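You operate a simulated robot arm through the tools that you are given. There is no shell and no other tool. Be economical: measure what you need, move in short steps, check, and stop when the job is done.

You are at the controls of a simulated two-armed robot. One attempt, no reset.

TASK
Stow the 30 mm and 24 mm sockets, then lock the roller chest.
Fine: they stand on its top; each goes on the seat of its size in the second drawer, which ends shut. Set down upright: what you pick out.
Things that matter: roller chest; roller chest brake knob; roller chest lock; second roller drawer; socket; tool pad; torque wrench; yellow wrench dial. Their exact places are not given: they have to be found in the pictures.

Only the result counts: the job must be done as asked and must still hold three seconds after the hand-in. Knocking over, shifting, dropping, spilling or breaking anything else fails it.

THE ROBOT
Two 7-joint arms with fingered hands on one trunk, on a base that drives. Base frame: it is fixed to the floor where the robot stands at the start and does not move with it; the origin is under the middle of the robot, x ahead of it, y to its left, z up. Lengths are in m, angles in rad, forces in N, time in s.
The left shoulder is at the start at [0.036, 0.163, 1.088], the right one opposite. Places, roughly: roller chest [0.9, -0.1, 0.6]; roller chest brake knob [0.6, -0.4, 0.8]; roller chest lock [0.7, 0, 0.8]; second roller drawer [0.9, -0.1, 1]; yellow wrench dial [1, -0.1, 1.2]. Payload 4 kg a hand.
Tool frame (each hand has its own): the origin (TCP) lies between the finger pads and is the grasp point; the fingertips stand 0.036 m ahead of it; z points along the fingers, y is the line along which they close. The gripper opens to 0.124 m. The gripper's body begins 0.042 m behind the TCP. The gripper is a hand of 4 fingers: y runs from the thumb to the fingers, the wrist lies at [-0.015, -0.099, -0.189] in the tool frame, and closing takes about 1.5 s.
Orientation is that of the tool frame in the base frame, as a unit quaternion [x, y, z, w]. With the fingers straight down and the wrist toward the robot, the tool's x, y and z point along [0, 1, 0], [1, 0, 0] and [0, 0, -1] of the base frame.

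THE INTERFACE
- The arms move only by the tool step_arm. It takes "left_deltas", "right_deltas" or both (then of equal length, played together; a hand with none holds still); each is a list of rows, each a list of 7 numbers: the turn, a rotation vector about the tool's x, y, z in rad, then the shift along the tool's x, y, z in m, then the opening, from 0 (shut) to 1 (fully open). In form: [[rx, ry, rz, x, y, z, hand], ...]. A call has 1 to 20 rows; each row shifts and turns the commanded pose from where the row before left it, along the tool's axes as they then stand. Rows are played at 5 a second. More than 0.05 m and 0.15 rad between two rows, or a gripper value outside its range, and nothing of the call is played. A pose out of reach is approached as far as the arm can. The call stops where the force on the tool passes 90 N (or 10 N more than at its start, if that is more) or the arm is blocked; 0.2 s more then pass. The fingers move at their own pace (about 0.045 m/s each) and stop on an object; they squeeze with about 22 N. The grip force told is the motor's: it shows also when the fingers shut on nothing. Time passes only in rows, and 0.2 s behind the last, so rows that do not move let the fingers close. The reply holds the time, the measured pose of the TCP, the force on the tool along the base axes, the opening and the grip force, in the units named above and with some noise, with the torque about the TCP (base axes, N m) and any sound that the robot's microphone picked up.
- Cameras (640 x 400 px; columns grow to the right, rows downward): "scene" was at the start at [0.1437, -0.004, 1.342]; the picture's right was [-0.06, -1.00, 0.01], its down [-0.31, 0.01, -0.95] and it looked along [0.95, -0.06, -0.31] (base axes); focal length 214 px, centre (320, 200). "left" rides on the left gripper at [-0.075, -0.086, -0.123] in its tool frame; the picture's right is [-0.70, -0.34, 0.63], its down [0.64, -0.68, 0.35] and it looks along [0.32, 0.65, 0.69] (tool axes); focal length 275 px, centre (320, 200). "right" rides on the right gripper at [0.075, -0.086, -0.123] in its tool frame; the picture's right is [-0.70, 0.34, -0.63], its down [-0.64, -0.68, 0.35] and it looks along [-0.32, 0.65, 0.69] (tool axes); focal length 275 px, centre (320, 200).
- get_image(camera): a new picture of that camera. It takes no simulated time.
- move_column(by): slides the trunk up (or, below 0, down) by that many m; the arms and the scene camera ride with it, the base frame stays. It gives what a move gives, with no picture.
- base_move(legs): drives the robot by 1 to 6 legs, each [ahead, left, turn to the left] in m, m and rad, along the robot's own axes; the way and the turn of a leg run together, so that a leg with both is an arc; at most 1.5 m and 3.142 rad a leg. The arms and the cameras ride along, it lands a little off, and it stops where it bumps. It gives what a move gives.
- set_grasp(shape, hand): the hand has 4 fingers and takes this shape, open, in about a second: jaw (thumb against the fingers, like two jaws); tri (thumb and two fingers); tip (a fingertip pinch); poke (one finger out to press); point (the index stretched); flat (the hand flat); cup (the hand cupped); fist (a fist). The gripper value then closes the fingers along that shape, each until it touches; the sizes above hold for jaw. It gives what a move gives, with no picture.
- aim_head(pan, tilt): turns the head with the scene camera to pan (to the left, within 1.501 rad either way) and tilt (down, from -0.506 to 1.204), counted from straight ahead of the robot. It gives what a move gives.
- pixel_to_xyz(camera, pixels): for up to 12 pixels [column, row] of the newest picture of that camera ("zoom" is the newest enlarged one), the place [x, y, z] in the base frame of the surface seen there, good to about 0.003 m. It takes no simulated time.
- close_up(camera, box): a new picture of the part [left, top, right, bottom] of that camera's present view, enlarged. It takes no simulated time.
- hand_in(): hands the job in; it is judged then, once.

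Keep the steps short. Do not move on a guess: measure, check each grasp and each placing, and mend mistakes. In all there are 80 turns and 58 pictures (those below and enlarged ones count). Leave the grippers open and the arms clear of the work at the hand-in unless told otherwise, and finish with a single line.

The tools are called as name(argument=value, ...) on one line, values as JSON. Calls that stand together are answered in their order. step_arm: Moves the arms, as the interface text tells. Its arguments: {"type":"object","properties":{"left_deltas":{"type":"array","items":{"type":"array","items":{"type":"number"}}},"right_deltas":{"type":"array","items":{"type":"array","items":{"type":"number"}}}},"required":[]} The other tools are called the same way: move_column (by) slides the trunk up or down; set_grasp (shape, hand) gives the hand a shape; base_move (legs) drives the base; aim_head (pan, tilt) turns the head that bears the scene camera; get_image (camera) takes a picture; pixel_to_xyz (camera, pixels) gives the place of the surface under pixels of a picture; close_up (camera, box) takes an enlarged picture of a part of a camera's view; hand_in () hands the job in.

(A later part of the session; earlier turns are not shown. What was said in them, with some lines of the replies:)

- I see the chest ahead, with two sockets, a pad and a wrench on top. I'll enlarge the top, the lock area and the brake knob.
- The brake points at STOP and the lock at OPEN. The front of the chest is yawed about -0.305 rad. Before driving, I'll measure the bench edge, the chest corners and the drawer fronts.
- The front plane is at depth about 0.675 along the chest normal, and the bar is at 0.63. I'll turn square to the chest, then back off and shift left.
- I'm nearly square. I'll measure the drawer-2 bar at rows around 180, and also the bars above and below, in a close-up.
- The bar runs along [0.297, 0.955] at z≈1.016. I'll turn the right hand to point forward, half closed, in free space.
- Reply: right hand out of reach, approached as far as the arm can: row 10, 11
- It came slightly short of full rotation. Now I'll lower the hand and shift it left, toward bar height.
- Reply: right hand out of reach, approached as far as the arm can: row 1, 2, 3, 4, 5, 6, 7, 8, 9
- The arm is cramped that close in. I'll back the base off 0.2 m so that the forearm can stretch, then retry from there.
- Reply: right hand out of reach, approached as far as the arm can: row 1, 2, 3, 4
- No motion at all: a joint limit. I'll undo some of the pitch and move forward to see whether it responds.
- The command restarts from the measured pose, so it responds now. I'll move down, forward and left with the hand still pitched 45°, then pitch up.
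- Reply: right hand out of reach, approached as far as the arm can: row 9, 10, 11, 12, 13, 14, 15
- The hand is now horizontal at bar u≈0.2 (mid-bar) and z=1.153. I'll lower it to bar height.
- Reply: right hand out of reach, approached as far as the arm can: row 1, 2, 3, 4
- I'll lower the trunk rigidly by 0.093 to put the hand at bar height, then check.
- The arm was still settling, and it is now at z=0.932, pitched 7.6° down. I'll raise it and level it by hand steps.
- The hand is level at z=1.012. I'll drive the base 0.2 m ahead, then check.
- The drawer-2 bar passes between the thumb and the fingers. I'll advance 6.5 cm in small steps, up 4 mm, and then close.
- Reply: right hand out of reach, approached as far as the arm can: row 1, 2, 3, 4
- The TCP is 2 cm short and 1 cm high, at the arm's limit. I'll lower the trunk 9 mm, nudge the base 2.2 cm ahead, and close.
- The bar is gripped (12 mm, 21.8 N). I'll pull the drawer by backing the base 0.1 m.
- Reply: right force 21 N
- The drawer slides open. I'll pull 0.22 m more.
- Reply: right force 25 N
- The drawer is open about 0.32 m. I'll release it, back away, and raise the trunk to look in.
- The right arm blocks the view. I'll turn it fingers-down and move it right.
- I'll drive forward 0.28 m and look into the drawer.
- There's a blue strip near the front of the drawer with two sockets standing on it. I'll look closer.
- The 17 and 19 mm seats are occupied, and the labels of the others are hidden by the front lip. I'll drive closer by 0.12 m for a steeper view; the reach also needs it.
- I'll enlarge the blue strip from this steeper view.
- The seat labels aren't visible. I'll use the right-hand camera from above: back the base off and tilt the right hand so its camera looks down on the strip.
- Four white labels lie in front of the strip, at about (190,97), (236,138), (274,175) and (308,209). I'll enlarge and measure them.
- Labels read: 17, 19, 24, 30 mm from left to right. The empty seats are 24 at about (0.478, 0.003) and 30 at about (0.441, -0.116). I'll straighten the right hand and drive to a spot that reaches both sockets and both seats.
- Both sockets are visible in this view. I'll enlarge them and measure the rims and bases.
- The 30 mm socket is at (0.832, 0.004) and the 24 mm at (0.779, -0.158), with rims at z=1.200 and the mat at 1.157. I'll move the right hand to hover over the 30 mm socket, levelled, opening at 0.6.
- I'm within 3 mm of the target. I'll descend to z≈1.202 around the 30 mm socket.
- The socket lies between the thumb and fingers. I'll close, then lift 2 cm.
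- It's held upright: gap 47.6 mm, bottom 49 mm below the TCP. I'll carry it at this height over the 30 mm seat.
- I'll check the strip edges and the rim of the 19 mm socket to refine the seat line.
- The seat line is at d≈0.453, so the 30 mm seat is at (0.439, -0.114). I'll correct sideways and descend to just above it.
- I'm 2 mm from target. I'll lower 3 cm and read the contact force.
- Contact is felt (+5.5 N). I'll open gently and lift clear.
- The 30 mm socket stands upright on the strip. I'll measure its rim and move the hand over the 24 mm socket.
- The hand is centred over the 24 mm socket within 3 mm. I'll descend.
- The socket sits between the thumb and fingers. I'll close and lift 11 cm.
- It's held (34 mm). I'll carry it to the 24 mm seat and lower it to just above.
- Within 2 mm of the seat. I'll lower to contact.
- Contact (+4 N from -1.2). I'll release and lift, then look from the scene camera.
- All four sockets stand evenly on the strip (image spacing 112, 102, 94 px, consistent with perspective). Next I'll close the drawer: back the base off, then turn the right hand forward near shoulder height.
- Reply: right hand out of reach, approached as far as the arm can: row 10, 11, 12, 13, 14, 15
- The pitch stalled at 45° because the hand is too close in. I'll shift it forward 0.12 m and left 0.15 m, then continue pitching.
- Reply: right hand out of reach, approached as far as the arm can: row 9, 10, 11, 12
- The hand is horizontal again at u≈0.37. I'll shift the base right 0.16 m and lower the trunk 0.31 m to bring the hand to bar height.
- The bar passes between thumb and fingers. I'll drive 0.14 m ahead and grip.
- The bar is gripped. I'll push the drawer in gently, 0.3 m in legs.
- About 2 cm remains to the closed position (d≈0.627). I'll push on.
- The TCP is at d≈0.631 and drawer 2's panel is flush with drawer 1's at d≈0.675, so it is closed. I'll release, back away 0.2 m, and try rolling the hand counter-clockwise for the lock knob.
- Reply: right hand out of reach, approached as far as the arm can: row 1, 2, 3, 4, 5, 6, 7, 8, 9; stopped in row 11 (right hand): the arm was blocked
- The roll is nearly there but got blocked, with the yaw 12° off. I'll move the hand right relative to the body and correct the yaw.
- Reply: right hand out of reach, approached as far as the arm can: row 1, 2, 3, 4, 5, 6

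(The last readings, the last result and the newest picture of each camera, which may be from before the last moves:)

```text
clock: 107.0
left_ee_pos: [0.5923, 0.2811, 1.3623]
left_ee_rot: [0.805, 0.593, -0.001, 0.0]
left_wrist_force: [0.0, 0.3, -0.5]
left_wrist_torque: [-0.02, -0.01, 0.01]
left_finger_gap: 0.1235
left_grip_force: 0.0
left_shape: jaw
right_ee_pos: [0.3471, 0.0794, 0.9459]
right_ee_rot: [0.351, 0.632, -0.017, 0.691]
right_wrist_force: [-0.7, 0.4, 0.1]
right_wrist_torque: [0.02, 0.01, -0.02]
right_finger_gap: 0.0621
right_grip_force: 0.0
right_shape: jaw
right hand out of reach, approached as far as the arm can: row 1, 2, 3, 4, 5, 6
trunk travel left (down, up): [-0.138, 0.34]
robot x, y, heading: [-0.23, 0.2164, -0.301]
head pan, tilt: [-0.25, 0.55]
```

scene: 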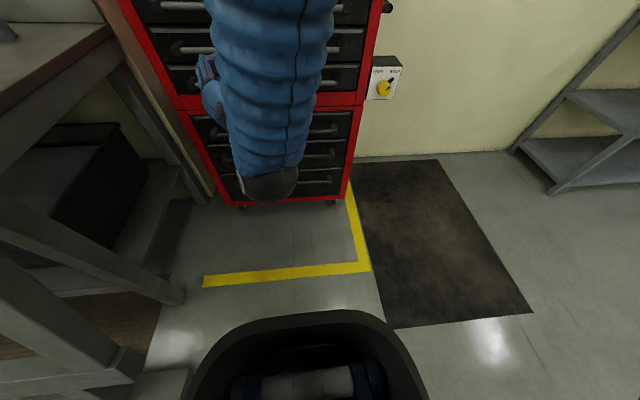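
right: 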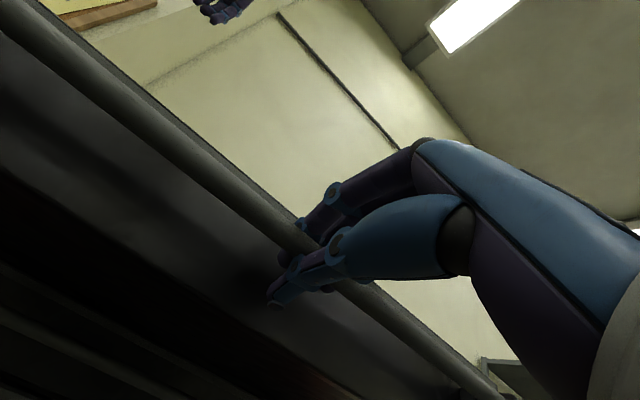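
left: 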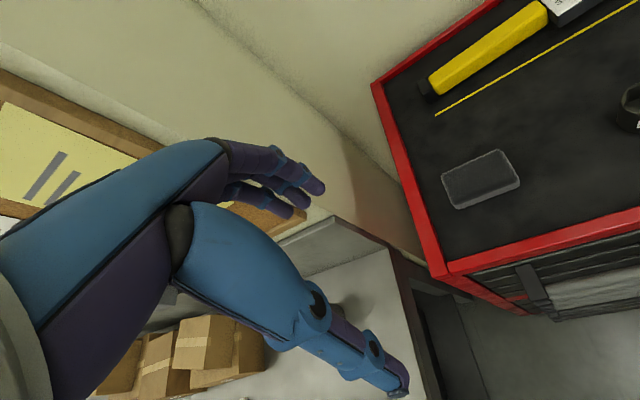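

The right arm is at its limit. I'll use the left arm for the lock instead. First I'll unroll the right hand and bring the left hand down, rolling it so its wrist is on the left.

step_arm(left_deltas=[[0, 0, 0, 0, 0, 0.035, 0.5], [0, 0, 0, 0, 0, 0.035, 0.5], [0, 0, 0, 0, 0, 0.035, 0.5], [0, 0, 0, 0, 0, 0.035, 0.5], [0, 0, 0, 0, 0, 0.035, 0.5], [0, 0, 0, 0, 0, 0.035, 0.5], [0, 0, 0, 0, 0, 0.035, 0.5], [0, 0, 0.14, 0, 0, 0, 0.5], [0, 0, 0.14, 0, 0, 0, 0.5], [0, 0, 0.14, 0, 0, 0, 0.5], [0, 0, 0.14, 0, 0, 0, 0.5], [0, 0, 0.14, 0, 0, 0, 0.5], [0, 0, 0.14, 0, 0, 0, 0.5], [0, 0, 0.14, 0, 0, 0, 0.5], [0, 0, 0.14, 0, 0, 0, 0.5], [0, 0, 0.14, 0, 0, 0, 0.5], [0, 0, 0.14, 0, 0, 0, 0.5], [0, 0, 0.14, 0, 0, 0, 0.5], [0, 0, 0, 0, 0, 0, 0.5]], right_deltas=[[0, 0, 0.14, 0, 0, 0, 0.5], [0, 0, 0.14, 0, 0, 0, 0.5], [0, 0, 0.14, 0, 0, 0, 0.5], [0, 0, 0.14, 0, 0, 0, 0.5], [0, 0, 0.14, 0, 0, 0, 0.5], [0, 0, 0.14, 0, 0, 0, 0.5], [0, 0, 0.14, 0, 0, 0, 0.5], [0, 0, 0.1, 0, 0, 0, 0.5], [0.14, 0, 0, -0.02, 0, 0, 0.5], [0.14, 0, 0, -0.02, 0, 0, 0.5], [0.14, 0, 0, -0.02, 0, 0, 0.5], [0.14, 0, 0, -0.02, 0, 0, 0.5], [0.14, 0, 0, -0.02, 0, 0, 0.5], [0.14, 0, 0, -0.02, 0, 0, 0.5], [0.14, 0, 0, -0.02, 0, 0, 0.5], [0.14, 0, 0, -0.02, 0, 0, 0.5], [0.14, 0, 0, -0.02, 0, 0, 0.5], [0.14, 0, 0, -0.02, 0, 0, 0.5], [0, 0, 0, 0, 0, 0, 0.5]])

```text
clock: 111.2
left_ee_pos: [0.5869, 0.2465, 1.1471]
left_ee_rot: [0.988, -0.154, 0.016, -0.003]
left_wrist_force: [0.3, -0.6, -0.4]
left_wrist_torque: [0.0, 0.01, 0.0]
left_finger_gap: 0.0622
left_grip_force: 0.1
left_shape: jaw
right_ee_pos: [0.2619, -0.1274, 1.0026]
right_ee_rot: [0.873, 0.483, 0.031, 0.058]
right_wrist_force: [0.1, 0.1, 0.1]
right_wrist_torque: [-0.01, -0.01, 0.02]
right_finger_gap: 0.062
right_grip_force: 0.1
right_shape: jaw
right hand out of reach, approached as far as the arm can: row 5, 6, 7, 8
trunk travel left (down, up): [-0.138, 0.34]
robot x, y, heading: [-0.2216, 0.2113, -0.33]
head pan, tilt: [-0.25, 0.55]
stopped in row 19 (left hand): the arm was blocked; the commanded pose is now the measured one
```

The left arm reported a block and the base heading shifted slightly. I'll look.

aim_head(pan=0.1, tilt=0.5)

get_image(camera="scene")

```text
clock: 112.0
left_ee_pos: [0.5876, 0.2464, 1.1466]
left_ee_rot: [0.988, -0.152, 0.018, -0.003]
left_wrist_force: [0.0, 0.4, 0.0]
left_wrist_torque: [-0.01, 0.01, -0.04]
left_finger_gap: 0.062
left_grip_force: 0.1
left_shape: jaw
right_ee_pos: [0.2619, -0.13, 0.9965]
right_ee_rot: [0.874, 0.482, 0.031, 0.056]
right_wrist_force: [-0.7, -0.9, 0.1]
right_wrist_torque: [-0.03, -0.06, 0.03]
right_finger_gap: 0.062
right_grip_force: 0.1
right_shape: jaw
trunk travel left (down, up): [-0.138, 0.34]
robot x, y, heading: [-0.2202, 0.2177, -0.333]
head pan, tilt: [0.099, 0.499]
```

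```text
11 pictures are left
```

scene: 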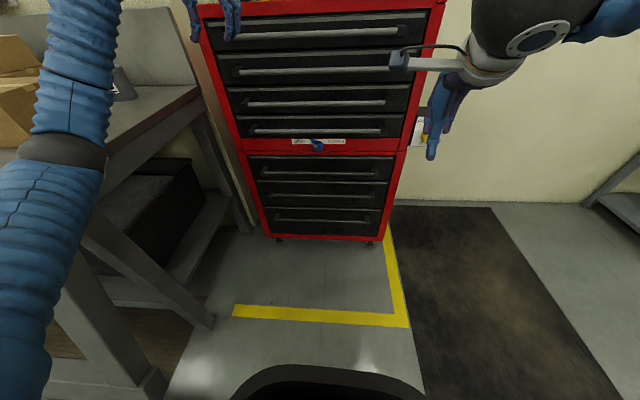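

The left elbow is against the bench edge. I'll lift the left hand back up first, then inspect the bench items.

step_arm(left_deltas=[[0, 0, -0.1, 0, 0, -0.03, 0.5], [0, 0, -0.1, 0, 0, -0.03, 0.5], [0, 0, -0.1, 0, 0, -0.03, 0.5], [0, 0, -0.1, 0, 0, -0.03, 0.5], [0, 0, -0.1, 0, 0, -0.03, 0.5], [0, 0, -0.1, 0, 0, -0.03, 0.5]])

aim_head(pan=0.5, tilt=0.4)

get_image(camera="scene")

```text
clock: 113.5
left_ee_pos: [0.5972, 0.2599, 1.3057]
left_ee_rot: [0.989, 0.149, 0.005, 0.003]
left_wrist_force: [-0.1, 0.5, -0.4]
left_wrist_torque: [-0.05, 0.01, 0.02]
left_finger_gap: 0.062
left_grip_force: 0.0
left_shape: jaw
right_ee_pos: [0.2722, -0.1177, 0.9923]
right_ee_rot: [0.872, 0.485, 0.024, 0.058]
right_wrist_force: [-0.2, -0.8, 0.4]
right_wrist_torque: [0.03, 0.02, 0.0]
right_finger_gap: 0.0618
right_grip_force: 0.1
right_shape: jaw
trunk travel left (down, up): [-0.138, 0.34]
robot x, y, heading: [-0.224, 0.2143, -0.328]
head pan, tilt: [0.099, 0.499]
```

```text
clock: 114.3
left_ee_pos: [0.5991, 0.2594, 1.3047]
left_ee_rot: [0.989, 0.149, 0.005, 0.002]
left_wrist_force: [-0.1, -0.9, 0.9]
left_wrist_torque: [0.01, -0.02, 0.01]
left_finger_gap: 0.0621
left_grip_force: 0.1
left_shape: jaw
right_ee_pos: [0.2717, -0.1177, 0.9919]
right_ee_rot: [0.872, 0.485, 0.024, 0.058]
right_wrist_force: [0.1, 0.3, 1.1]
right_wrist_torque: [0.0, -0.01, -0.02]
right_finger_gap: 0.0619
right_grip_force: 0.0
right_shape: jaw
trunk travel left (down, up): [-0.138, 0.34]
robot x, y, heading: [-0.2202, 0.2111, -0.324]
head pan, tilt: [0.499, 0.4]
```

```text
10 pictures are left
```

scene: 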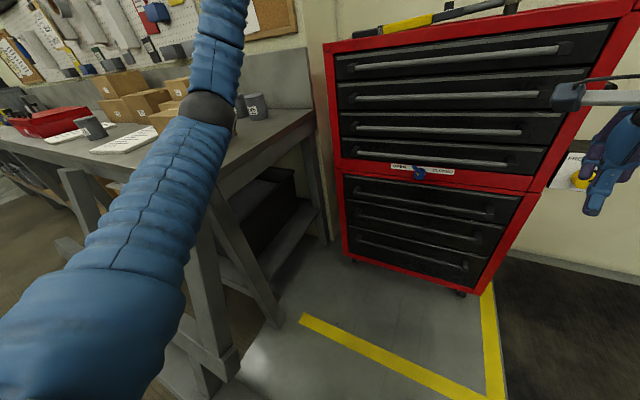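

The bench items look undisturbed. I'll move the base right 0.19 m, away from the bench, and squared. That also gives a clear view of the lock knob to measure.

base_move(legs=[[0, -0.19, 0.022]])

aim_head(pan=0.25, tilt=0.6)

get_image(camera="scene")

```text
clock: 115.9
left_ee_pos: [0.5376, 0.0934, 1.3046]
left_ee_rot: [0.987, 0.159, 0.005, 0.002]
left_wrist_force: [0.0, 0.6, 0.3]
left_wrist_torque: [0.03, 0.0, 0.01]
left_finger_gap: 0.0619
left_grip_force: 0.1
left_shape: jaw
right_ee_pos: [0.2198, -0.2891, 0.992]
right_ee_rot: [0.867, 0.494, 0.025, 0.057]
right_wrist_force: [0.6, -0.9, 0.0]
right_wrist_torque: [0.0, -0.04, 0.02]
right_finger_gap: 0.0622
right_grip_force: 0.0
right_shape: jaw
trunk travel left (down, up): [-0.138, 0.34]
robot x, y, heading: [-0.2804, 0.0339, -0.307]
head pan, tilt: [0.499, 0.4]
```

```text
clock: 116.6
left_ee_pos: [0.5383, 0.0948, 1.305]
left_ee_rot: [0.987, 0.158, 0.005, 0.002]
left_wrist_force: [-0.3, 0.4, 0.1]
left_wrist_torque: [-0.01, -0.01, 0.0]
left_finger_gap: 0.0618
left_grip_force: 0.1
left_shape: jaw
right_ee_pos: [0.22, -0.2893, 0.9922]
right_ee_rot: [0.867, 0.494, 0.025, 0.058]
right_wrist_force: [0.2, 0.0, -0.2]
right_wrist_torque: [0.01, -0.03, -0.02]
right_finger_gap: 0.0617
right_grip_force: 0.0
right_shape: jaw
trunk travel left (down, up): [-0.138, 0.34]
robot x, y, heading: [-0.2818, 0.0331, -0.308]
head pan, tilt: [0.25, 0.6]
```

```text
9 pictures are left
```

scene: 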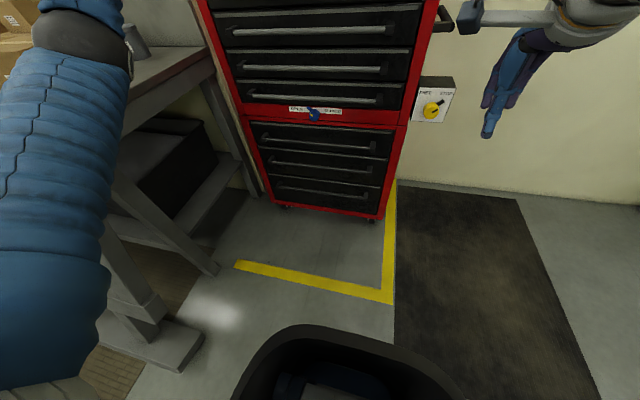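

The knob is at about (314,115). I'll enlarge it and measure.

close_up(camera="scene", box=[280, 85, 360, 135])

pixel_to_xyz(camera="zoom", pixels=[[275, 270], [275, 245], [300, 240], [250, 240], [275, 225], [275, 210], [250, 190], [160, 190], [420, 190], [275, 300], [260, 255], [290, 255]])

```text
8.00 times, centred on (320, 110) of scene
```

zoom: 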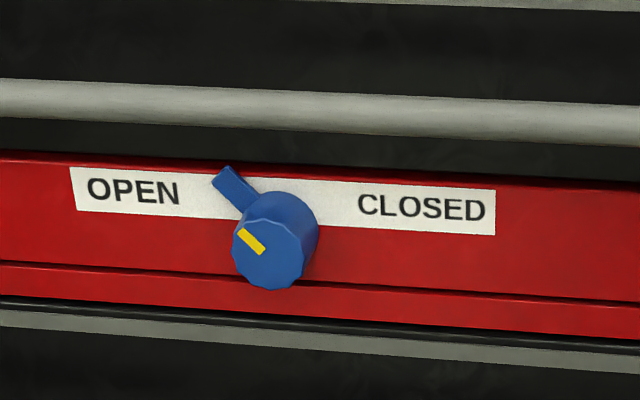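

```text
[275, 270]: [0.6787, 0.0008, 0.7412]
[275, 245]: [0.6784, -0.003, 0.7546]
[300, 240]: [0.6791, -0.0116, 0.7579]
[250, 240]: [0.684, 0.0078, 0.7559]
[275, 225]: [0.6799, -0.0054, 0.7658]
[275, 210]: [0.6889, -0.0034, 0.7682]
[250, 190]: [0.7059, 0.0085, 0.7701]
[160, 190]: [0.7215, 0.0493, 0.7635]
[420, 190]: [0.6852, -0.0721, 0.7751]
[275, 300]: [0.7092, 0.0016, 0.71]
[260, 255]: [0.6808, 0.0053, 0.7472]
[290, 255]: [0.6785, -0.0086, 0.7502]
```

Knob axis: u≈0.204, z≈0.750, face at d≈0.649, Ø≈30 mm. I'll check how close the left elbow is to the bench.

pixel_to_xyz(camera="scene", pixels=[[80, 30], [120, 60], [100, 120], [60, 200], [30, 300], [160, 75], [130, 95], [120, 190], [190, 355]])

```text
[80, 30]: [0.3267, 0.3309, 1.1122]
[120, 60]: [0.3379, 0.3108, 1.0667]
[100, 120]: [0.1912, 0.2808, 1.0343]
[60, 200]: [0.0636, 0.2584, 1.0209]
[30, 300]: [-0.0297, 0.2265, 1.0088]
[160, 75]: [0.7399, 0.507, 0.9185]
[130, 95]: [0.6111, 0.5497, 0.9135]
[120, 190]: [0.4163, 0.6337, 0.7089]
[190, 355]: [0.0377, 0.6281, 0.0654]
```

The elbow is ~0.25 m clear of the bench. I'll back off 0.12 m, lower the trunk 0.13 m, lower the left hand and pitch it forward.

base_move(legs=[[-0.12, 0, 0.005]])

move_column(by=-0.13)

step_arm(left_deltas=[[0, 0, 0, 0, 0, 0.04, 0.5], [0, 0, 0, 0, 0, 0.04, 0.5], [0, 0, 0, 0, 0, 0.04, 0.5], [-0.076, 0.106, 0, 0, 0, 0, 0.5], [-0.076, 0.106, 0, 0, 0, 0, 0.5], [-0.076, 0.106, 0, 0, 0, 0, 0.5], [-0.076, 0.106, 0, 0, 0, 0, 0.5], [-0.076, 0.106, 0, 0, 0, 0, 0.5], [-0.076, 0.106, 0, 0, 0, 0, 0.5], [-0.076, 0.106, 0, 0, 0, 0, 0.5], [-0.076, 0.106, 0, 0, 0, 0, 0.5], [-0.076, 0.106, 0, 0, 0, 0, 0.5], [-0.076, 0.106, 0, 0, 0, 0, 0.5], [-0.076, 0.106, 0, 0, 0, 0, 0.5], [-0.076, 0.106, 0, 0, 0, 0, 0.5], [0, 0, 0, 0, 0, 0, 0.5], [0, 0, 0, 0, 0, 0, 0.5]])

```text
clock: 117.9
left_ee_pos: [0.4211, 0.1355, 1.3051]
left_ee_rot: [0.987, 0.161, 0.005, 0.003]
left_wrist_force: [0.1, 0.3, -0.2]
left_wrist_torque: [-0.03, -0.03, 0.03]
left_finger_gap: 0.0619
left_grip_force: 0.1
left_shape: jaw
right_ee_pos: [0.1054, -0.2499, 0.993]
right_ee_rot: [0.866, 0.496, 0.024, 0.057]
right_wrist_force: [-0.8, -0.7, -0.4]
right_wrist_torque: [-0.02, -0.02, 0.02]
right_finger_gap: 0.0619
right_grip_force: 0.0
right_shape: jaw
trunk travel left (down, up): [-0.138, 0.34]
robot x, y, heading: [-0.3977, 0.0698, -0.306]
head pan, tilt: [0.25, 0.6]
```

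```text
clock: 119.5
left_ee_pos: [0.4216, 0.1354, 1.1778]
left_ee_rot: [0.987, 0.161, 0.006, 0.004]
left_wrist_force: [-0.1, -0.4, 0.1]
left_wrist_torque: [-0.02, -0.02, -0.01]
left_finger_gap: 0.062
left_grip_force: 0.1
left_shape: jaw
right_ee_pos: [0.1054, -0.2505, 0.8641]
right_ee_rot: [0.866, 0.496, 0.025, 0.058]
right_wrist_force: [-0.5, 0.1, -0.5]
right_wrist_torque: [0.04, -0.01, 0.01]
right_finger_gap: 0.062
right_grip_force: 0.1
right_shape: jaw
trunk travel left (down, up): [-0.008, 0.47]
robot x, y, heading: [-0.3957, 0.0721, -0.303]
head pan, tilt: [0.25, 0.6]
```

```text
clock: 123.1
left_ee_pos: [0.4244, 0.1354, 1.0554]
left_ee_rot: [0.697, 0.113, 0.635, 0.314]
left_wrist_force: [-0.2, 0.9, -0.1]
left_wrist_torque: [0.02, 0.02, 0.02]
left_finger_gap: 0.0619
left_grip_force: 0.0
left_shape: jaw
right_ee_pos: [0.1064, -0.2506, 0.8625]
right_ee_rot: [0.866, 0.497, 0.025, 0.057]
right_wrist_force: [0.6, 0.0, -0.8]
right_wrist_torque: [-0.02, 0.02, 0.01]
right_finger_gap: 0.062
right_grip_force: 0.0
right_shape: jaw
trunk travel left (down, up): [-0.008, 0.47]
robot x, y, heading: [-0.3942, 0.069, -0.302]
head pan, tilt: [0.25, 0.6]
```

The left hand reached the forward pose cleanly, with y 54° right of up. I'll roll it back to y-up and lower it to knob height.

step_arm(left_deltas=[[0, 0, -0.136, 0, 0, 0, 0.45], [0, 0, -0.136, 0, 0, 0, 0.45], [0, 0, -0.136, 0, 0, 0, 0.45], [0, 0, -0.136, 0, 0, 0, 0.45], [0, 0, -0.136, 0, 0, 0, 0.45], [0, 0, -0.136, 0, 0, 0, 0.45], [0, 0, -0.136, 0, 0, 0, 0.45], [0, 0, 0, -0.006, -0.038, 0, 0.45], [0, 0, 0, -0.006, -0.038, 0, 0.45], [0, 0, 0, -0.006, -0.038, 0, 0.45], [0, 0, 0, -0.006, -0.038, 0, 0.45], [0, 0, 0, -0.006, -0.038, 0, 0.45], [0, 0, 0, -0.006, -0.038, 0, 0.45], [0, 0, 0, -0.006, -0.038, 0, 0.45], [0, 0, 0, -0.006, -0.038, 0, 0.45], [0, 0, 0, 0, 0, 0, 0.45], [0, 0, 0, 0, 0, 0, 0.45]])

```text
clock: 126.7
left_ee_pos: [0.4111, 0.0887, 0.7515]
left_ee_rot: [0.568, 0.42, 0.42, 0.571]
left_wrist_force: [-1.1, 0.7, 0.5]
left_wrist_torque: [0.02, 0.04, 0.0]
left_finger_gap: 0.0557
left_grip_force: 0.0
left_shape: jaw
right_ee_pos: [0.1053, -0.2516, 0.8623]
right_ee_rot: [0.866, 0.497, 0.025, 0.057]
right_wrist_force: [0.2, -1.1, 0.9]
right_wrist_torque: [-0.01, 0.0, -0.02]
right_finger_gap: 0.062
right_grip_force: 0.1
right_shape: jaw
trunk travel left (down, up): [-0.008, 0.47]
robot x, y, heading: [-0.3944, 0.0711, -0.301]
head pan, tilt: [0.25, 0.6]
```

The left hand is aligned at u=0.207, z=0.7515. I'll drive 0.21 m forward and check alignment.

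base_move(legs=[[0.21, 0, 0]])

get_image(camera="left")

```text
clock: 128.3
left_ee_pos: [0.6139, 0.0308, 0.7526]
left_ee_rot: [0.566, 0.422, 0.421, 0.57]
left_wrist_force: [0.5, -0.3, -1.2]
left_wrist_torque: [0.0, -0.04, 0.0]
left_finger_gap: 0.0562
left_grip_force: 0.1
left_shape: jaw
right_ee_pos: [0.3124, -0.3093, 0.862]
right_ee_rot: [0.864, 0.5, 0.024, 0.056]
right_wrist_force: [1.1, -0.4, 0.6]
right_wrist_torque: [0.03, -0.02, 0.02]
right_finger_gap: 0.0622
right_grip_force: 0.0
right_shape: jaw
trunk travel left (down, up): [-0.008, 0.47]
robot x, y, heading: [-0.191, 0.0108, -0.299]
head pan, tilt: [0.25, 0.6]
```

```text
7 pictures are left
```

left: 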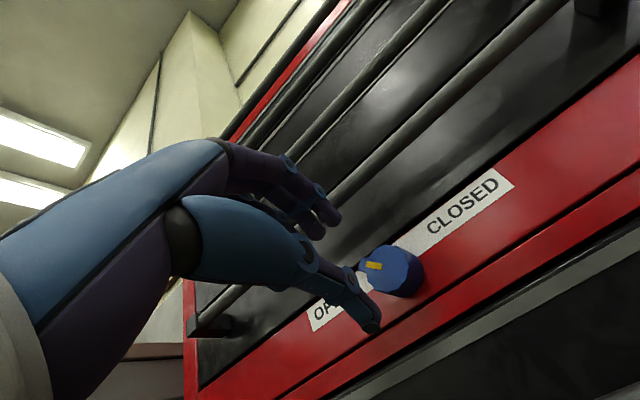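

The knob is about 9 mm to the right of the hand axis. I'll correct that, advance 5 cm, and close on the knob.

step_arm(left_deltas=[[0, 0, 0, -0.0095, -0.001, 0.005, 0.45], [0, 0, 0, 0, 0, 0.015, 0.45], [0, 0, 0, 0, 0, 0.015, 0.45], [0, 0, 0, 0, 0, 0.014, 0.45], [0, 0, 0, 0, 0, 0, 0.45], [0, 0, 0, 0, 0, 0, 0], [0, 0, 0, 0, 0, 0, 0], [0, 0, 0, 0, 0, 0, 0], [0, 0, 0, 0, 0, 0, 0], [0, 0, 0, 0, 0, 0, 0], [0, 0, 0, 0, 0, 0, 0]])

get_image(camera="left")

```text
clock: 130.7
left_ee_pos: [0.6567, 0.0083, 0.7513]
left_ee_rot: [0.566, 0.421, 0.421, 0.57]
left_wrist_force: [-5.7, 1.3, -4.3]
left_wrist_torque: [0.06, 0.14, 0.0]
left_finger_gap: 0.0351
left_grip_force: 22.1
left_shape: jaw
right_ee_pos: [0.3128, -0.3085, 0.863]
right_ee_rot: [0.864, 0.5, 0.025, 0.057]
right_wrist_force: [0.0, -0.3, -0.1]
right_wrist_torque: [-0.01, -0.02, -0.01]
right_finger_gap: 0.062
right_grip_force: 0.0
right_shape: jaw
trunk travel left (down, up): [-0.008, 0.47]
robot x, y, heading: [-0.1951, 0.0079, -0.298]
head pan, tilt: [0.25, 0.6]
```

```text
6 pictures are left
```

left: 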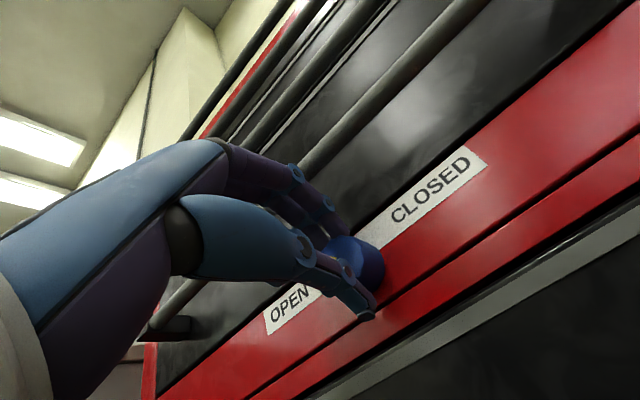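

The knob is gripped (35 mm, 22 N). I'll turn clockwise (+z) by 0.78 rad first.

step_arm(left_deltas=[[0, 0, 0.13, 0, 0, 0, 0], [0, 0, 0.13, 0, 0, 0, 0], [0, 0, 0.13, 0, 0, 0, 0], [0, 0, 0.13, 0, 0, 0, 0], [0, 0, 0.13, 0, 0, 0, 0], [0, 0, 0.13, 0, 0, 0, 0], [0, 0, 0, 0, 0, 0, 0]])

```text
clock: 132.3
left_ee_pos: [0.6578, 0.0071, 0.7509]
left_ee_rot: [0.684, 0.175, 0.606, 0.366]
left_wrist_force: [-4.8, 0.5, -0.8]
left_wrist_torque: [-0.02, 0.01, -0.08]
left_finger_gap: 0.0346
left_grip_force: 21.7
left_shape: jaw
right_ee_pos: [0.3101, -0.3097, 0.8622]
right_ee_rot: [0.864, 0.499, 0.025, 0.057]
right_wrist_force: [0.7, -0.1, 0.5]
right_wrist_torque: [-0.01, -0.01, 0.0]
right_finger_gap: 0.0621
right_grip_force: 0.0
right_shape: jaw
trunk travel left (down, up): [-0.008, 0.47]
robot x, y, heading: [-0.1933, 0.0084, -0.301]
head pan, tilt: [0.25, 0.6]
```

It turns with low torque. I'll continue another 0.84 rad to pass fully to CLOSED.

step_arm(left_deltas=[[0, 0, 0.12, 0, 0, 0, 0], [0, 0, 0.12, 0, 0, 0, 0], [0, 0, 0.12, 0, 0, 0, 0], [0, 0, 0.12, 0, 0, 0, 0], [0, 0, 0.12, 0, 0, 0, 0], [0, 0, 0.12, 0, 0, 0, 0], [0, 0, 0.12, 0, 0, 0, 0], [0, 0, 0, 0, 0, 0, 0]])

get_image(camera="left")

```text
clock: 134.3
left_ee_pos: [0.6695, -0.0116, 0.7114]
left_ee_rot: [0.711, -0.12, 0.685, 0.102]
left_wrist_force: [-1.9, 0.3, -5.1]
left_wrist_torque: [0.04, 0.1, 0.0]
left_finger_gap: 0.0153
left_grip_force: 21.6
left_shape: jaw
right_ee_pos: [0.3271, -0.3096, 0.8483]
right_ee_rot: [0.866, 0.497, 0.013, 0.054]
right_wrist_force: [0.1, -0.4, -1.2]
right_wrist_torque: [0.03, 0.03, -0.01]
right_finger_gap: 0.0621
right_grip_force: 0.0
right_shape: jaw
trunk travel left (down, up): [-0.008, 0.47]
robot x, y, heading: [-0.1905, 0.0025, -0.301]
head pan, tilt: [0.25, 0.6]
stopped in row 8 (left hand): the arm was blocked; the commanded pose is now the measured one
```

```text
5 pictures are left
```

left: 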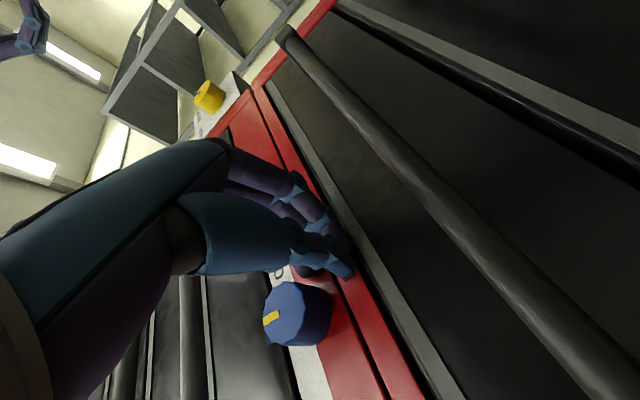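

The hand slipped off the knob at the end and was blocked. I'll open, back off, and look.

step_arm(left_deltas=[[0, 0, 0, 0, 0, -0.01, 0.3], [0, 0, 0, 0, 0, -0.02, 0.3], [0, 0, 0, 0, 0, -0.03, 0.3], [0, 0, 0, 0, 0, -0.03, 0.45], [0, 0, 0, 0, 0, 0, 0.45]])

base_move(legs=[[-0.1, 0, 0]])

close_up(camera="scene", box=[200, 40, 440, 190])

```text
clock: 135.7
left_ee_pos: [0.5638, -0.0506, 0.7494]
left_ee_rot: [0.692, -0.154, 0.689, 0.15]
left_wrist_force: [-0.3, -0.7, 0.6]
left_wrist_torque: [0.0, 0.06, -0.01]
left_finger_gap: 0.0559
left_grip_force: 0.1
left_shape: jaw
right_ee_pos: [0.2887, -0.3385, 0.8677]
right_ee_rot: [0.886, 0.46, 0.023, 0.061]
right_wrist_force: [-0.3, -0.2, 0.1]
right_wrist_torque: [0.0, -0.04, 0.01]
right_finger_gap: 0.0621
right_grip_force: 0.0
right_shape: jaw
trunk travel left (down, up): [-0.008, 0.47]
robot x, y, heading: [-0.1856, 0.0209, -0.381]
head pan, tilt: [0.25, 0.6]
stopped in row 5 (left hand): the arm was blocked; the commanded pose is now the measured one
```

```text
clock: 136.6
left_ee_pos: [0.5542, -0.0563, 0.7461]
left_ee_rot: [0.691, -0.161, 0.687, 0.155]
left_wrist_force: [0.1, 0.0, 0.3]
left_wrist_torque: [0.01, 0.0, -0.01]
left_finger_gap: 0.0557
left_grip_force: 0.0
left_shape: jaw
right_ee_pos: [0.253, -0.3364, 0.8634]
right_ee_rot: [0.894, 0.444, 0.022, 0.058]
right_wrist_force: [0.0, 0.0, 0.4]
right_wrist_torque: [0.0, 0.0, -0.01]
right_finger_gap: 0.0621
right_grip_force: 0.1
right_shape: jaw
trunk travel left (down, up): [-0.008, 0.47]
robot x, y, heading: [-0.2056, 0.044, -0.418]
head pan, tilt: [0.25, 0.6]
stopped in leg 1: the robot was blocked; the commanded pose is now the measured one
```

```text
2.67 times, centred on (320, 115) of scene
```

zoom: 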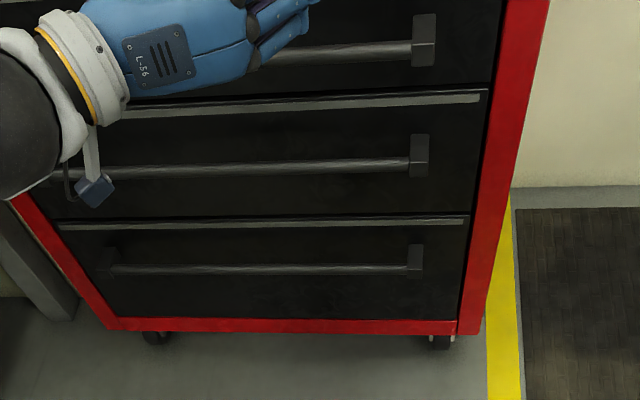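

The base was blocked and turned, probably by the left elbow against the bench. I'll look left.

aim_head(pan=0.6, tilt=0.6)

get_image(camera="scene")

pixel_to_xyz(camera="scene", pixels=[[320, 100], [320, 200], [320, 300], [200, 100], [200, 200], [200, 300], [260, 150], [260, 250], [400, 100], [400, 50], [100, 200], [100, 100]])

```text
clock: 137.4
left_ee_pos: [0.5544, -0.0558, 0.7443]
left_ee_rot: [0.692, -0.163, 0.687, 0.151]
left_wrist_force: [0.1, 0.7, -0.6]
left_wrist_torque: [0.0, 0.0, -0.02]
left_finger_gap: 0.0556
left_grip_force: 0.0
left_shape: jaw
right_ee_pos: [0.2549, -0.3376, 0.86]
right_ee_rot: [0.894, 0.444, 0.021, 0.057]
right_wrist_force: [-0.2, -0.1, 0.1]
right_wrist_torque: [0.02, 0.01, 0.01]
right_finger_gap: 0.0621
right_grip_force: 0.2
right_shape: jaw
trunk travel left (down, up): [-0.008, 0.47]
robot x, y, heading: [-0.207, 0.041, -0.419]
head pan, tilt: [0.6, 0.6]
```

```text
3 pictures are left
```

scene: 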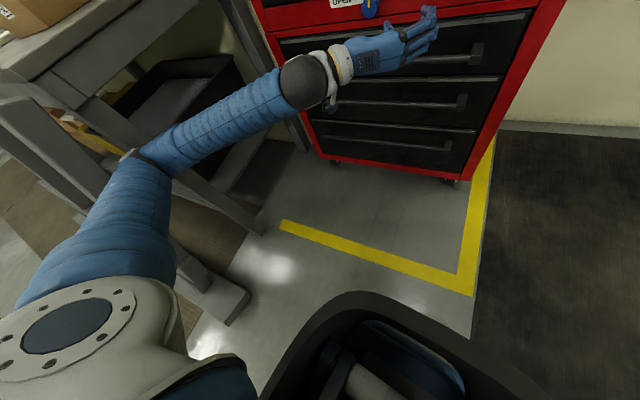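

```text
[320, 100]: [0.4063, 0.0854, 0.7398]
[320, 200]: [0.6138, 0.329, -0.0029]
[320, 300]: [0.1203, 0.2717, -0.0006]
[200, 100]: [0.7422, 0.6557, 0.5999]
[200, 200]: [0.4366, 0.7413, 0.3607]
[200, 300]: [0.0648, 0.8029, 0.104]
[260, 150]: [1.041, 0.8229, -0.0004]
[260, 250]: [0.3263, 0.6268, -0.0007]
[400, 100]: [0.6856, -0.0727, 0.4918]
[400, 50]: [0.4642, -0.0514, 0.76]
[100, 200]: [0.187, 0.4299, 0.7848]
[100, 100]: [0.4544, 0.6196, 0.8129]
```

pixel_to_xyz(camera="scene", pixels=[[130, 155], [150, 150], [160, 175], [110, 165], [95, 160], [75, 185], [60, 150], [110, 130], [40, 130], [190, 180], [20, 110], [150, 120]])

```text
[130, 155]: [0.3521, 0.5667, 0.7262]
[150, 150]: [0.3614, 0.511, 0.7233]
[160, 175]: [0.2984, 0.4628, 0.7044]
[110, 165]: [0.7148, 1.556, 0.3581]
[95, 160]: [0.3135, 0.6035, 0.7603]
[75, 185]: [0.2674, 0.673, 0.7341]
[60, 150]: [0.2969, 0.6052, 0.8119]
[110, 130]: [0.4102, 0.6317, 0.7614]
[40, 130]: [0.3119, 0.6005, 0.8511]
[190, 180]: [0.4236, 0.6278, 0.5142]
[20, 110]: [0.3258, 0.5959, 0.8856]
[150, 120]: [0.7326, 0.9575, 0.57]
```

The elbow tip (0.35, 0.57, 0.73) is caught beside the bench's front leg (0.31, 0.60). I'll move the base straight right to free it.

base_move(legs=[[0.02, -0.14, 0]])

```text
clock: 138.8
left_ee_pos: [0.5141, -0.1913, 0.7496]
left_ee_rot: [0.69, -0.162, 0.688, 0.153]
left_wrist_force: [-0.2, 0.6, 1.7]
left_wrist_torque: [0.02, 0.01, -0.01]
left_finger_gap: 0.0558
left_grip_force: 0.1
left_shape: jaw
right_ee_pos: [0.2134, -0.4746, 0.8644]
right_ee_rot: [0.895, 0.442, 0.023, 0.058]
right_wrist_force: [-0.6, -0.4, -0.3]
right_wrist_torque: [-0.01, 0.0, 0.01]
right_finger_gap: 0.0617
right_grip_force: 0.1
right_shape: jaw
trunk travel left (down, up): [-0.008, 0.47]
robot x, y, heading: [-0.2479, -0.0937, -0.424]
head pan, tilt: [0.6, 0.6]
```

Freed. I'll check the knob's state with the head aimed at it.

aim_head(pan=0.62, tilt=0.41)

close_up(camera="scene", box=[250, 130, 390, 270])

```text
clock: 139.5
left_ee_pos: [0.5149, -0.1949, 0.7474]
left_ee_rot: [0.691, -0.163, 0.688, 0.15]
left_wrist_force: [0.8, 0.4, -0.7]
left_wrist_torque: [-0.01, -0.02, -0.03]
left_finger_gap: 0.0558
left_grip_force: 0.0
left_shape: jaw
right_ee_pos: [0.2133, -0.4806, 0.8619]
right_ee_rot: [0.894, 0.444, 0.025, 0.055]
right_wrist_force: [-0.1, 0.0, -0.4]
right_wrist_torque: [0.0, -0.01, -0.01]
right_finger_gap: 0.0619
right_grip_force: 0.0
right_shape: jaw
trunk travel left (down, up): [-0.008, 0.47]
robot x, y, heading: [-0.2425, -0.0967, -0.42]
head pan, tilt: [0.62, 0.41]
```

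```text
2.86 times, centred on (320, 200) of scene
```

zoom: 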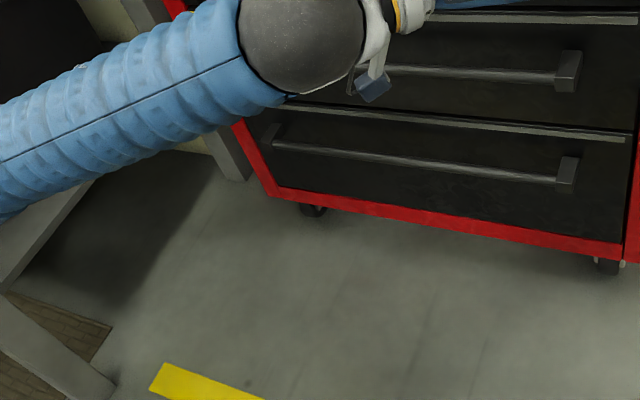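

From the last hand-camera picture I compute that the yellow mark points ~10° right of up, so the knob is about halfway; the elbow hit the bench and cut the turn short. I'll back off, roll the hand back to y-up, and square the base.

base_move(legs=[[-0.1, -0.02, 0]])

step_arm(left_deltas=[[0, 0, -0.14, 0, 0, 0, 0.45], [0, 0, -0.14, 0, 0, 0, 0.45], [0, 0, -0.14, 0, 0, 0, 0.45], [0, 0, -0.14, 0, 0, 0, 0.45], [0, 0, -0.14, 0, 0, 0, 0.45], [0, 0, -0.14, 0, 0, 0, 0.45], [0, 0, -0.14, 0, 0, 0, 0.45], [0, 0, -0.14, 0, 0, 0, 0.45], [0, 0, -0.14, 0, 0, 0, 0.45], [0, 0, -0.14, 0, 0, 0, 0.45], [0, 0, -0.14, 0, 0, 0, 0.45], [0, 0, 0, 0, 0, 0, 0.45], [0, 0, 0, 0, 0, 0, 0.45]])

```text
clock: 140.7
left_ee_pos: [0.4114, -0.1723, 0.7475]
left_ee_rot: [0.69, -0.164, 0.688, 0.15]
left_wrist_force: [0.1, -0.4, 0.8]
left_wrist_torque: [0.01, 0.01, -0.02]
left_finger_gap: 0.0557
left_grip_force: 0.1
left_shape: jaw
right_ee_pos: [0.1109, -0.4553, 0.8609]
right_ee_rot: [0.893, 0.445, 0.026, 0.056]
right_wrist_force: [0.9, -0.1, 0.1]
right_wrist_torque: [0.01, -0.02, -0.05]
right_finger_gap: 0.0619
right_grip_force: 0.0
right_shape: jaw
trunk travel left (down, up): [-0.008, 0.47]
robot x, y, heading: [-0.3467, -0.0715, -0.422]
head pan, tilt: [0.62, 0.41]
```

```text
clock: 143.5
left_ee_pos: [0.4122, -0.1722, 0.7472]
left_ee_rot: [0.61, 0.363, 0.391, 0.586]
left_wrist_force: [0.5, 0.0, 1.0]
left_wrist_torque: [-0.02, 0.02, 0.0]
left_finger_gap: 0.0557
left_grip_force: 0.1
left_shape: jaw
right_ee_pos: [0.1119, -0.4554, 0.8604]
right_ee_rot: [0.894, 0.444, 0.025, 0.056]
right_wrist_force: [0.2, 0.7, -0.1]
right_wrist_torque: [0.02, -0.03, 0.02]
right_finger_gap: 0.0619
right_grip_force: 0.0
right_shape: jaw
trunk travel left (down, up): [-0.008, 0.47]
robot x, y, heading: [-0.3457, -0.0702, -0.414]
head pan, tilt: [0.62, 0.41]
```

The hand is y-up again. I'll re-extend it to its earlier relative spot, square the base, and re-approach.

step_arm(left_deltas=[[0, 0.01, -0.02, 0.02, 0.0015, 0.015, 0.45], [0, 0.01, -0.02, 0.02, 0.0015, 0.015, 0.45], [0, 0, 0, 0, 0, 0, 0.45]])

base_move(legs=[[0, 0, 0.115], [0.1, 0.112, 0]])

```text
clock: 144.3
left_ee_pos: [0.4564, -0.1477, 0.7514]
left_ee_rot: [0.599, 0.381, 0.384, 0.59]
left_wrist_force: [-0.3, -0.4, 1.1]
left_wrist_torque: [0.03, -0.01, -0.02]
left_finger_gap: 0.0559
left_grip_force: 0.1
left_shape: jaw
right_ee_pos: [0.1121, -0.4561, 0.8601]
right_ee_rot: [0.894, 0.445, 0.026, 0.055]
right_wrist_force: [0.7, -0.8, 1.2]
right_wrist_torque: [0.0, 0.03, -0.02]
right_finger_gap: 0.062
right_grip_force: 0.0
right_shape: jaw
trunk travel left (down, up): [-0.008, 0.47]
robot x, y, heading: [-0.3448, -0.0712, -0.419]
head pan, tilt: [0.62, 0.41]
```

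```text
clock: 146.2
left_ee_pos: [0.5884, 0.0218, 0.7529]
left_ee_rot: [0.574, 0.416, 0.419, 0.567]
left_wrist_force: [-0.2, -0.4, 0.2]
left_wrist_torque: [0.01, -0.01, -0.02]
left_finger_gap: 0.0559
left_grip_force: 0.2
left_shape: jaw
right_ee_pos: [0.2827, -0.3235, 0.8622]
right_ee_rot: [0.867, 0.495, 0.028, 0.054]
right_wrist_force: [0.0, -0.3, -0.6]
right_wrist_torque: [-0.03, 0.0, -0.01]
right_finger_gap: 0.0622
right_grip_force: 0.1
right_shape: jaw
trunk travel left (down, up): [-0.008, 0.47]
robot x, y, heading: [-0.217, 0.0062, -0.302]
head pan, tilt: [0.62, 0.41]
```

Aligned: x +7 mm and 7 cm forward remain. I'll approach, close on the knob, and turn clockwise 0.81 rad in one run.

step_arm(left_deltas=[[0, 0, 0, 0.007, -0.0015, 0.018, 0.45], [0, 0, 0, 0, 0, 0.018, 0.45], [0, 0, 0, 0, 0, 0.018, 0.45], [0, 0, 0, 0, 0, 0.017, 0.45], [0, 0, 0, 0, 0, 0, 0.45], [0, 0, 0, 0, 0, 0, 0], [0, 0, 0, 0, 0, 0, 0], [0, 0, 0, 0, 0, 0, 0], [0, 0, 0, 0, 0, 0, 0], [0, 0, 0, 0, 0, 0, 0], [0, 0, 0, 0, 0, 0, 0], [0, 0, 0.135, 0, 0, 0, 0], [0, 0, 0.135, 0, 0, 0, 0], [0, 0, 0.135, 0, 0, 0, 0], [0, 0, 0.135, 0, 0, 0, 0], [0, 0, 0.135, 0, 0, 0, 0], [0, 0, 0.135, 0, 0, 0, 0], [0, 0, 0, 0, 0, 0, 0]])

```text
clock: 150.0
left_ee_pos: [0.6579, 0.004, 0.7505]
left_ee_rot: [0.693, 0.153, 0.608, 0.356]
left_wrist_force: [-16.4, 4.0, -17.9]
left_wrist_torque: [0.05, 0.58, -0.04]
left_finger_gap: 0.035
left_grip_force: 22.3
left_shape: jaw
right_ee_pos: [0.2833, -0.3267, 0.8604]
right_ee_rot: [0.867, 0.495, 0.03, 0.053]
right_wrist_force: [-0.1, 0.4, 0.1]
right_wrist_torque: [0.0, 0.0, -0.03]
right_finger_gap: 0.062
right_grip_force: 0.1
right_shape: jaw
trunk travel left (down, up): [-0.008, 0.47]
robot x, y, heading: [-0.2162, 0.005, -0.304]
head pan, tilt: [0.62, 0.41]
```

Held the grip through the turn, now with clear resistance (0.58 N m), likely the end stop. I'll release, pull straight out, unroll, back away and look.

step_arm(left_deltas=[[0, 0, 0, 0, 0, 0, 0.45], [0, 0, 0, 0, 0, 0, 0.45], [0, 0, 0, 0, 0, 0, 0.45], [0, 0, 0, 0, 0, 0, 0.45], [0, 0, 0, 0, 0, -0.02, 0.45], [0, 0, 0, 0, 0, -0.03, 0.45], [0, 0, 0, 0, 0, -0.03, 0.45], [0, 0, -0.13, 0, 0, 0, 0.45], [0, 0, -0.13, 0, 0, 0, 0.45], [0, 0, -0.13, 0, 0, 0, 0.45], [0, 0, -0.13, 0, 0, 0, 0.45], [0, 0, -0.13, 0, 0, 0, 0.45], [0, 0, -0.13, 0, 0, 0, 0.45]])

base_move(legs=[[-0.24, -0.05, 0]])

aim_head(pan=0.26, tilt=0.2)

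close_up(camera="scene", box=[220, 110, 420, 290])

```text
clock: 152.8
left_ee_pos: [0.5818, 0.0276, 0.7521]
left_ee_rot: [0.581, 0.406, 0.428, 0.56]
left_wrist_force: [0.0, 0.1, -0.2]
left_wrist_torque: [-0.02, -0.01, 0.02]
left_finger_gap: 0.0561
left_grip_force: 0.0
left_shape: jaw
right_ee_pos: [0.2813, -0.3271, 0.8621]
right_ee_rot: [0.867, 0.495, 0.031, 0.053]
right_wrist_force: [-0.3, -0.6, 0.4]
right_wrist_torque: [0.0, -0.02, 0.01]
right_finger_gap: 0.0623
right_grip_force: 0.1
right_shape: jaw
trunk travel left (down, up): [-0.008, 0.47]
robot x, y, heading: [-0.2156, 0.0053, -0.302]
head pan, tilt: [0.62, 0.41]
```

```text
clock: 154.6
left_ee_pos: [0.3426, 0.048, 0.7506]
left_ee_rot: [0.583, 0.405, 0.426, 0.562]
left_wrist_force: [0.4, 0.0, 0.6]
left_wrist_torque: [-0.02, 0.01, -0.02]
left_finger_gap: 0.0558
left_grip_force: 0.1
left_shape: jaw
right_ee_pos: [0.0397, -0.3063, 0.8608]
right_ee_rot: [0.867, 0.494, 0.029, 0.052]
right_wrist_force: [0.1, -0.2, -0.6]
right_wrist_torque: [0.02, 0.0, -0.03]
right_finger_gap: 0.0619
right_grip_force: 0.1
right_shape: jaw
trunk travel left (down, up): [-0.008, 0.47]
robot x, y, heading: [-0.4569, 0.0265, -0.302]
head pan, tilt: [0.62, 0.41]
```

```text
clock: 155.4
left_ee_pos: [0.3403, 0.0473, 0.7511]
left_ee_rot: [0.583, 0.404, 0.426, 0.562]
left_wrist_force: [-0.1, 0.2, 1.0]
left_wrist_torque: [0.0, -0.02, 0.0]
left_finger_gap: 0.0558
left_grip_force: 0.1
left_shape: jaw
right_ee_pos: [0.0397, -0.3074, 0.8605]
right_ee_rot: [0.868, 0.494, 0.029, 0.053]
right_wrist_force: [-0.6, -0.7, 0.1]
right_wrist_torque: [-0.02, 0.05, -0.02]
right_finger_gap: 0.0619
right_grip_force: 0.0
right_shape: jaw
trunk travel left (down, up): [-0.008, 0.47]
robot x, y, heading: [-0.4558, 0.0275, -0.305]
head pan, tilt: [0.26, 0.201]
```

```text
2.22 times, centred on (320, 200) of scene
```

zoom: 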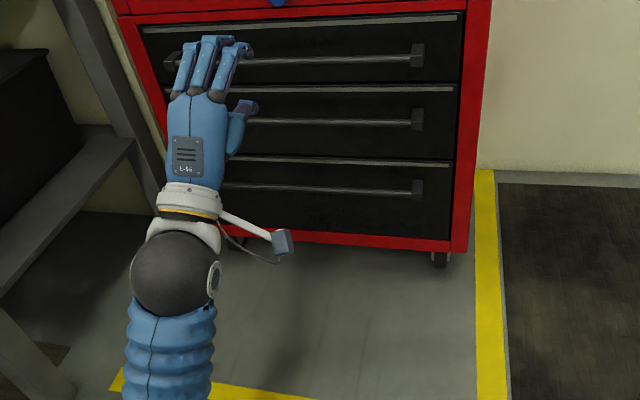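

The knob is just above that crop, at scene (345,108). I'll use the last picture there.

close_up(camera="scene", box=[280, 50, 400, 125])

```text
5.33 times, centred on (340, 88) of scene
```

zoom: 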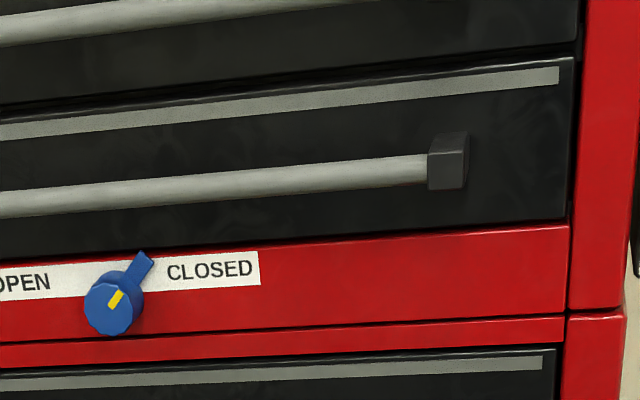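

The pointer now points up-right toward CLOSED. I'll measure its true angle.

pixel_to_xyz(camera="zoom", pixels=[[144, 256], [140, 262], [134, 270], [137, 266], [112, 307], [117, 297], [121, 292], [98, 310], [126, 310], [110, 325], [210, 270], [20, 283]])

```text
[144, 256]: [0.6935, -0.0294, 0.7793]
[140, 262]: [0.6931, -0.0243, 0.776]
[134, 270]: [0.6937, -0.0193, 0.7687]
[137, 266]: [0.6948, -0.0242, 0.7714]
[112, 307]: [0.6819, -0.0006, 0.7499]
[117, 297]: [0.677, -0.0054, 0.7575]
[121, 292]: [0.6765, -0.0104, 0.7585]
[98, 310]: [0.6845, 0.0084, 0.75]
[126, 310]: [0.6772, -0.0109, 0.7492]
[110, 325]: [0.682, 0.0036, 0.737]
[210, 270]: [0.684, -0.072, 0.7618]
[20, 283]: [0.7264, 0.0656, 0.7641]
```

The pointer is 38–39° right of up, mirroring its initial 38° left at OPEN, and resistance was felt at the stop, so the lock is CLOSED. I'll open both grippers clear of the chest.

step_arm(left_deltas=[[0, 0, 0, 0, 0, 0, 1], [0, 0, 0, 0, 0, 0, 1], [0, 0, 0, 0, 0, 0, 1], [0, 0, 0, 0, 0, 0, 1], [0, 0, 0, 0, 0, 0, 1]], right_deltas=[[0, 0, 0, 0, 0, 0, 1], [0, 0, 0, 0, 0, 0, 1], [0, 0, 0, 0, 0, 0, 1], [0, 0, 0, 0, 0, 0, 1], [0, 0, 0, 0, 0, 0, 1]])

hand_in()

```text
clock: 156.6
left_ee_pos: [0.3403, 0.0478, 0.7525]
left_ee_rot: [0.583, 0.404, 0.426, 0.562]
left_wrist_force: [-0.5, 0.7, -0.4]
left_wrist_torque: [0.04, -0.01, 0.02]
left_finger_gap: 0.1235
left_grip_force: 0.1
left_shape: jaw
right_ee_pos: [0.0406, -0.3073, 0.8588]
right_ee_rot: [0.867, 0.495, 0.029, 0.053]
right_wrist_force: [0.9, 0.4, 0.4]
right_wrist_torque: [-0.03, 0.0, -0.02]
right_finger_gap: 0.1237
right_grip_force: 0.2
right_shape: jaw
trunk travel left (down, up): [-0.008, 0.47]
robot x, y, heading: [-0.4604, 0.0258, -0.311]
head pan, tilt: [0.26, 0.201]
```

```text
The job is handed in.
```

I stood the 30 mm and 24 mm sockets on their seats, shut the second drawer and turned the lock to CLOSED, then handed in; the left elbow bumped the bench twice, bench items looked undisturbed after the first bump (not rechecked after the second), and I had no picture of the sockets after the drawer shut.
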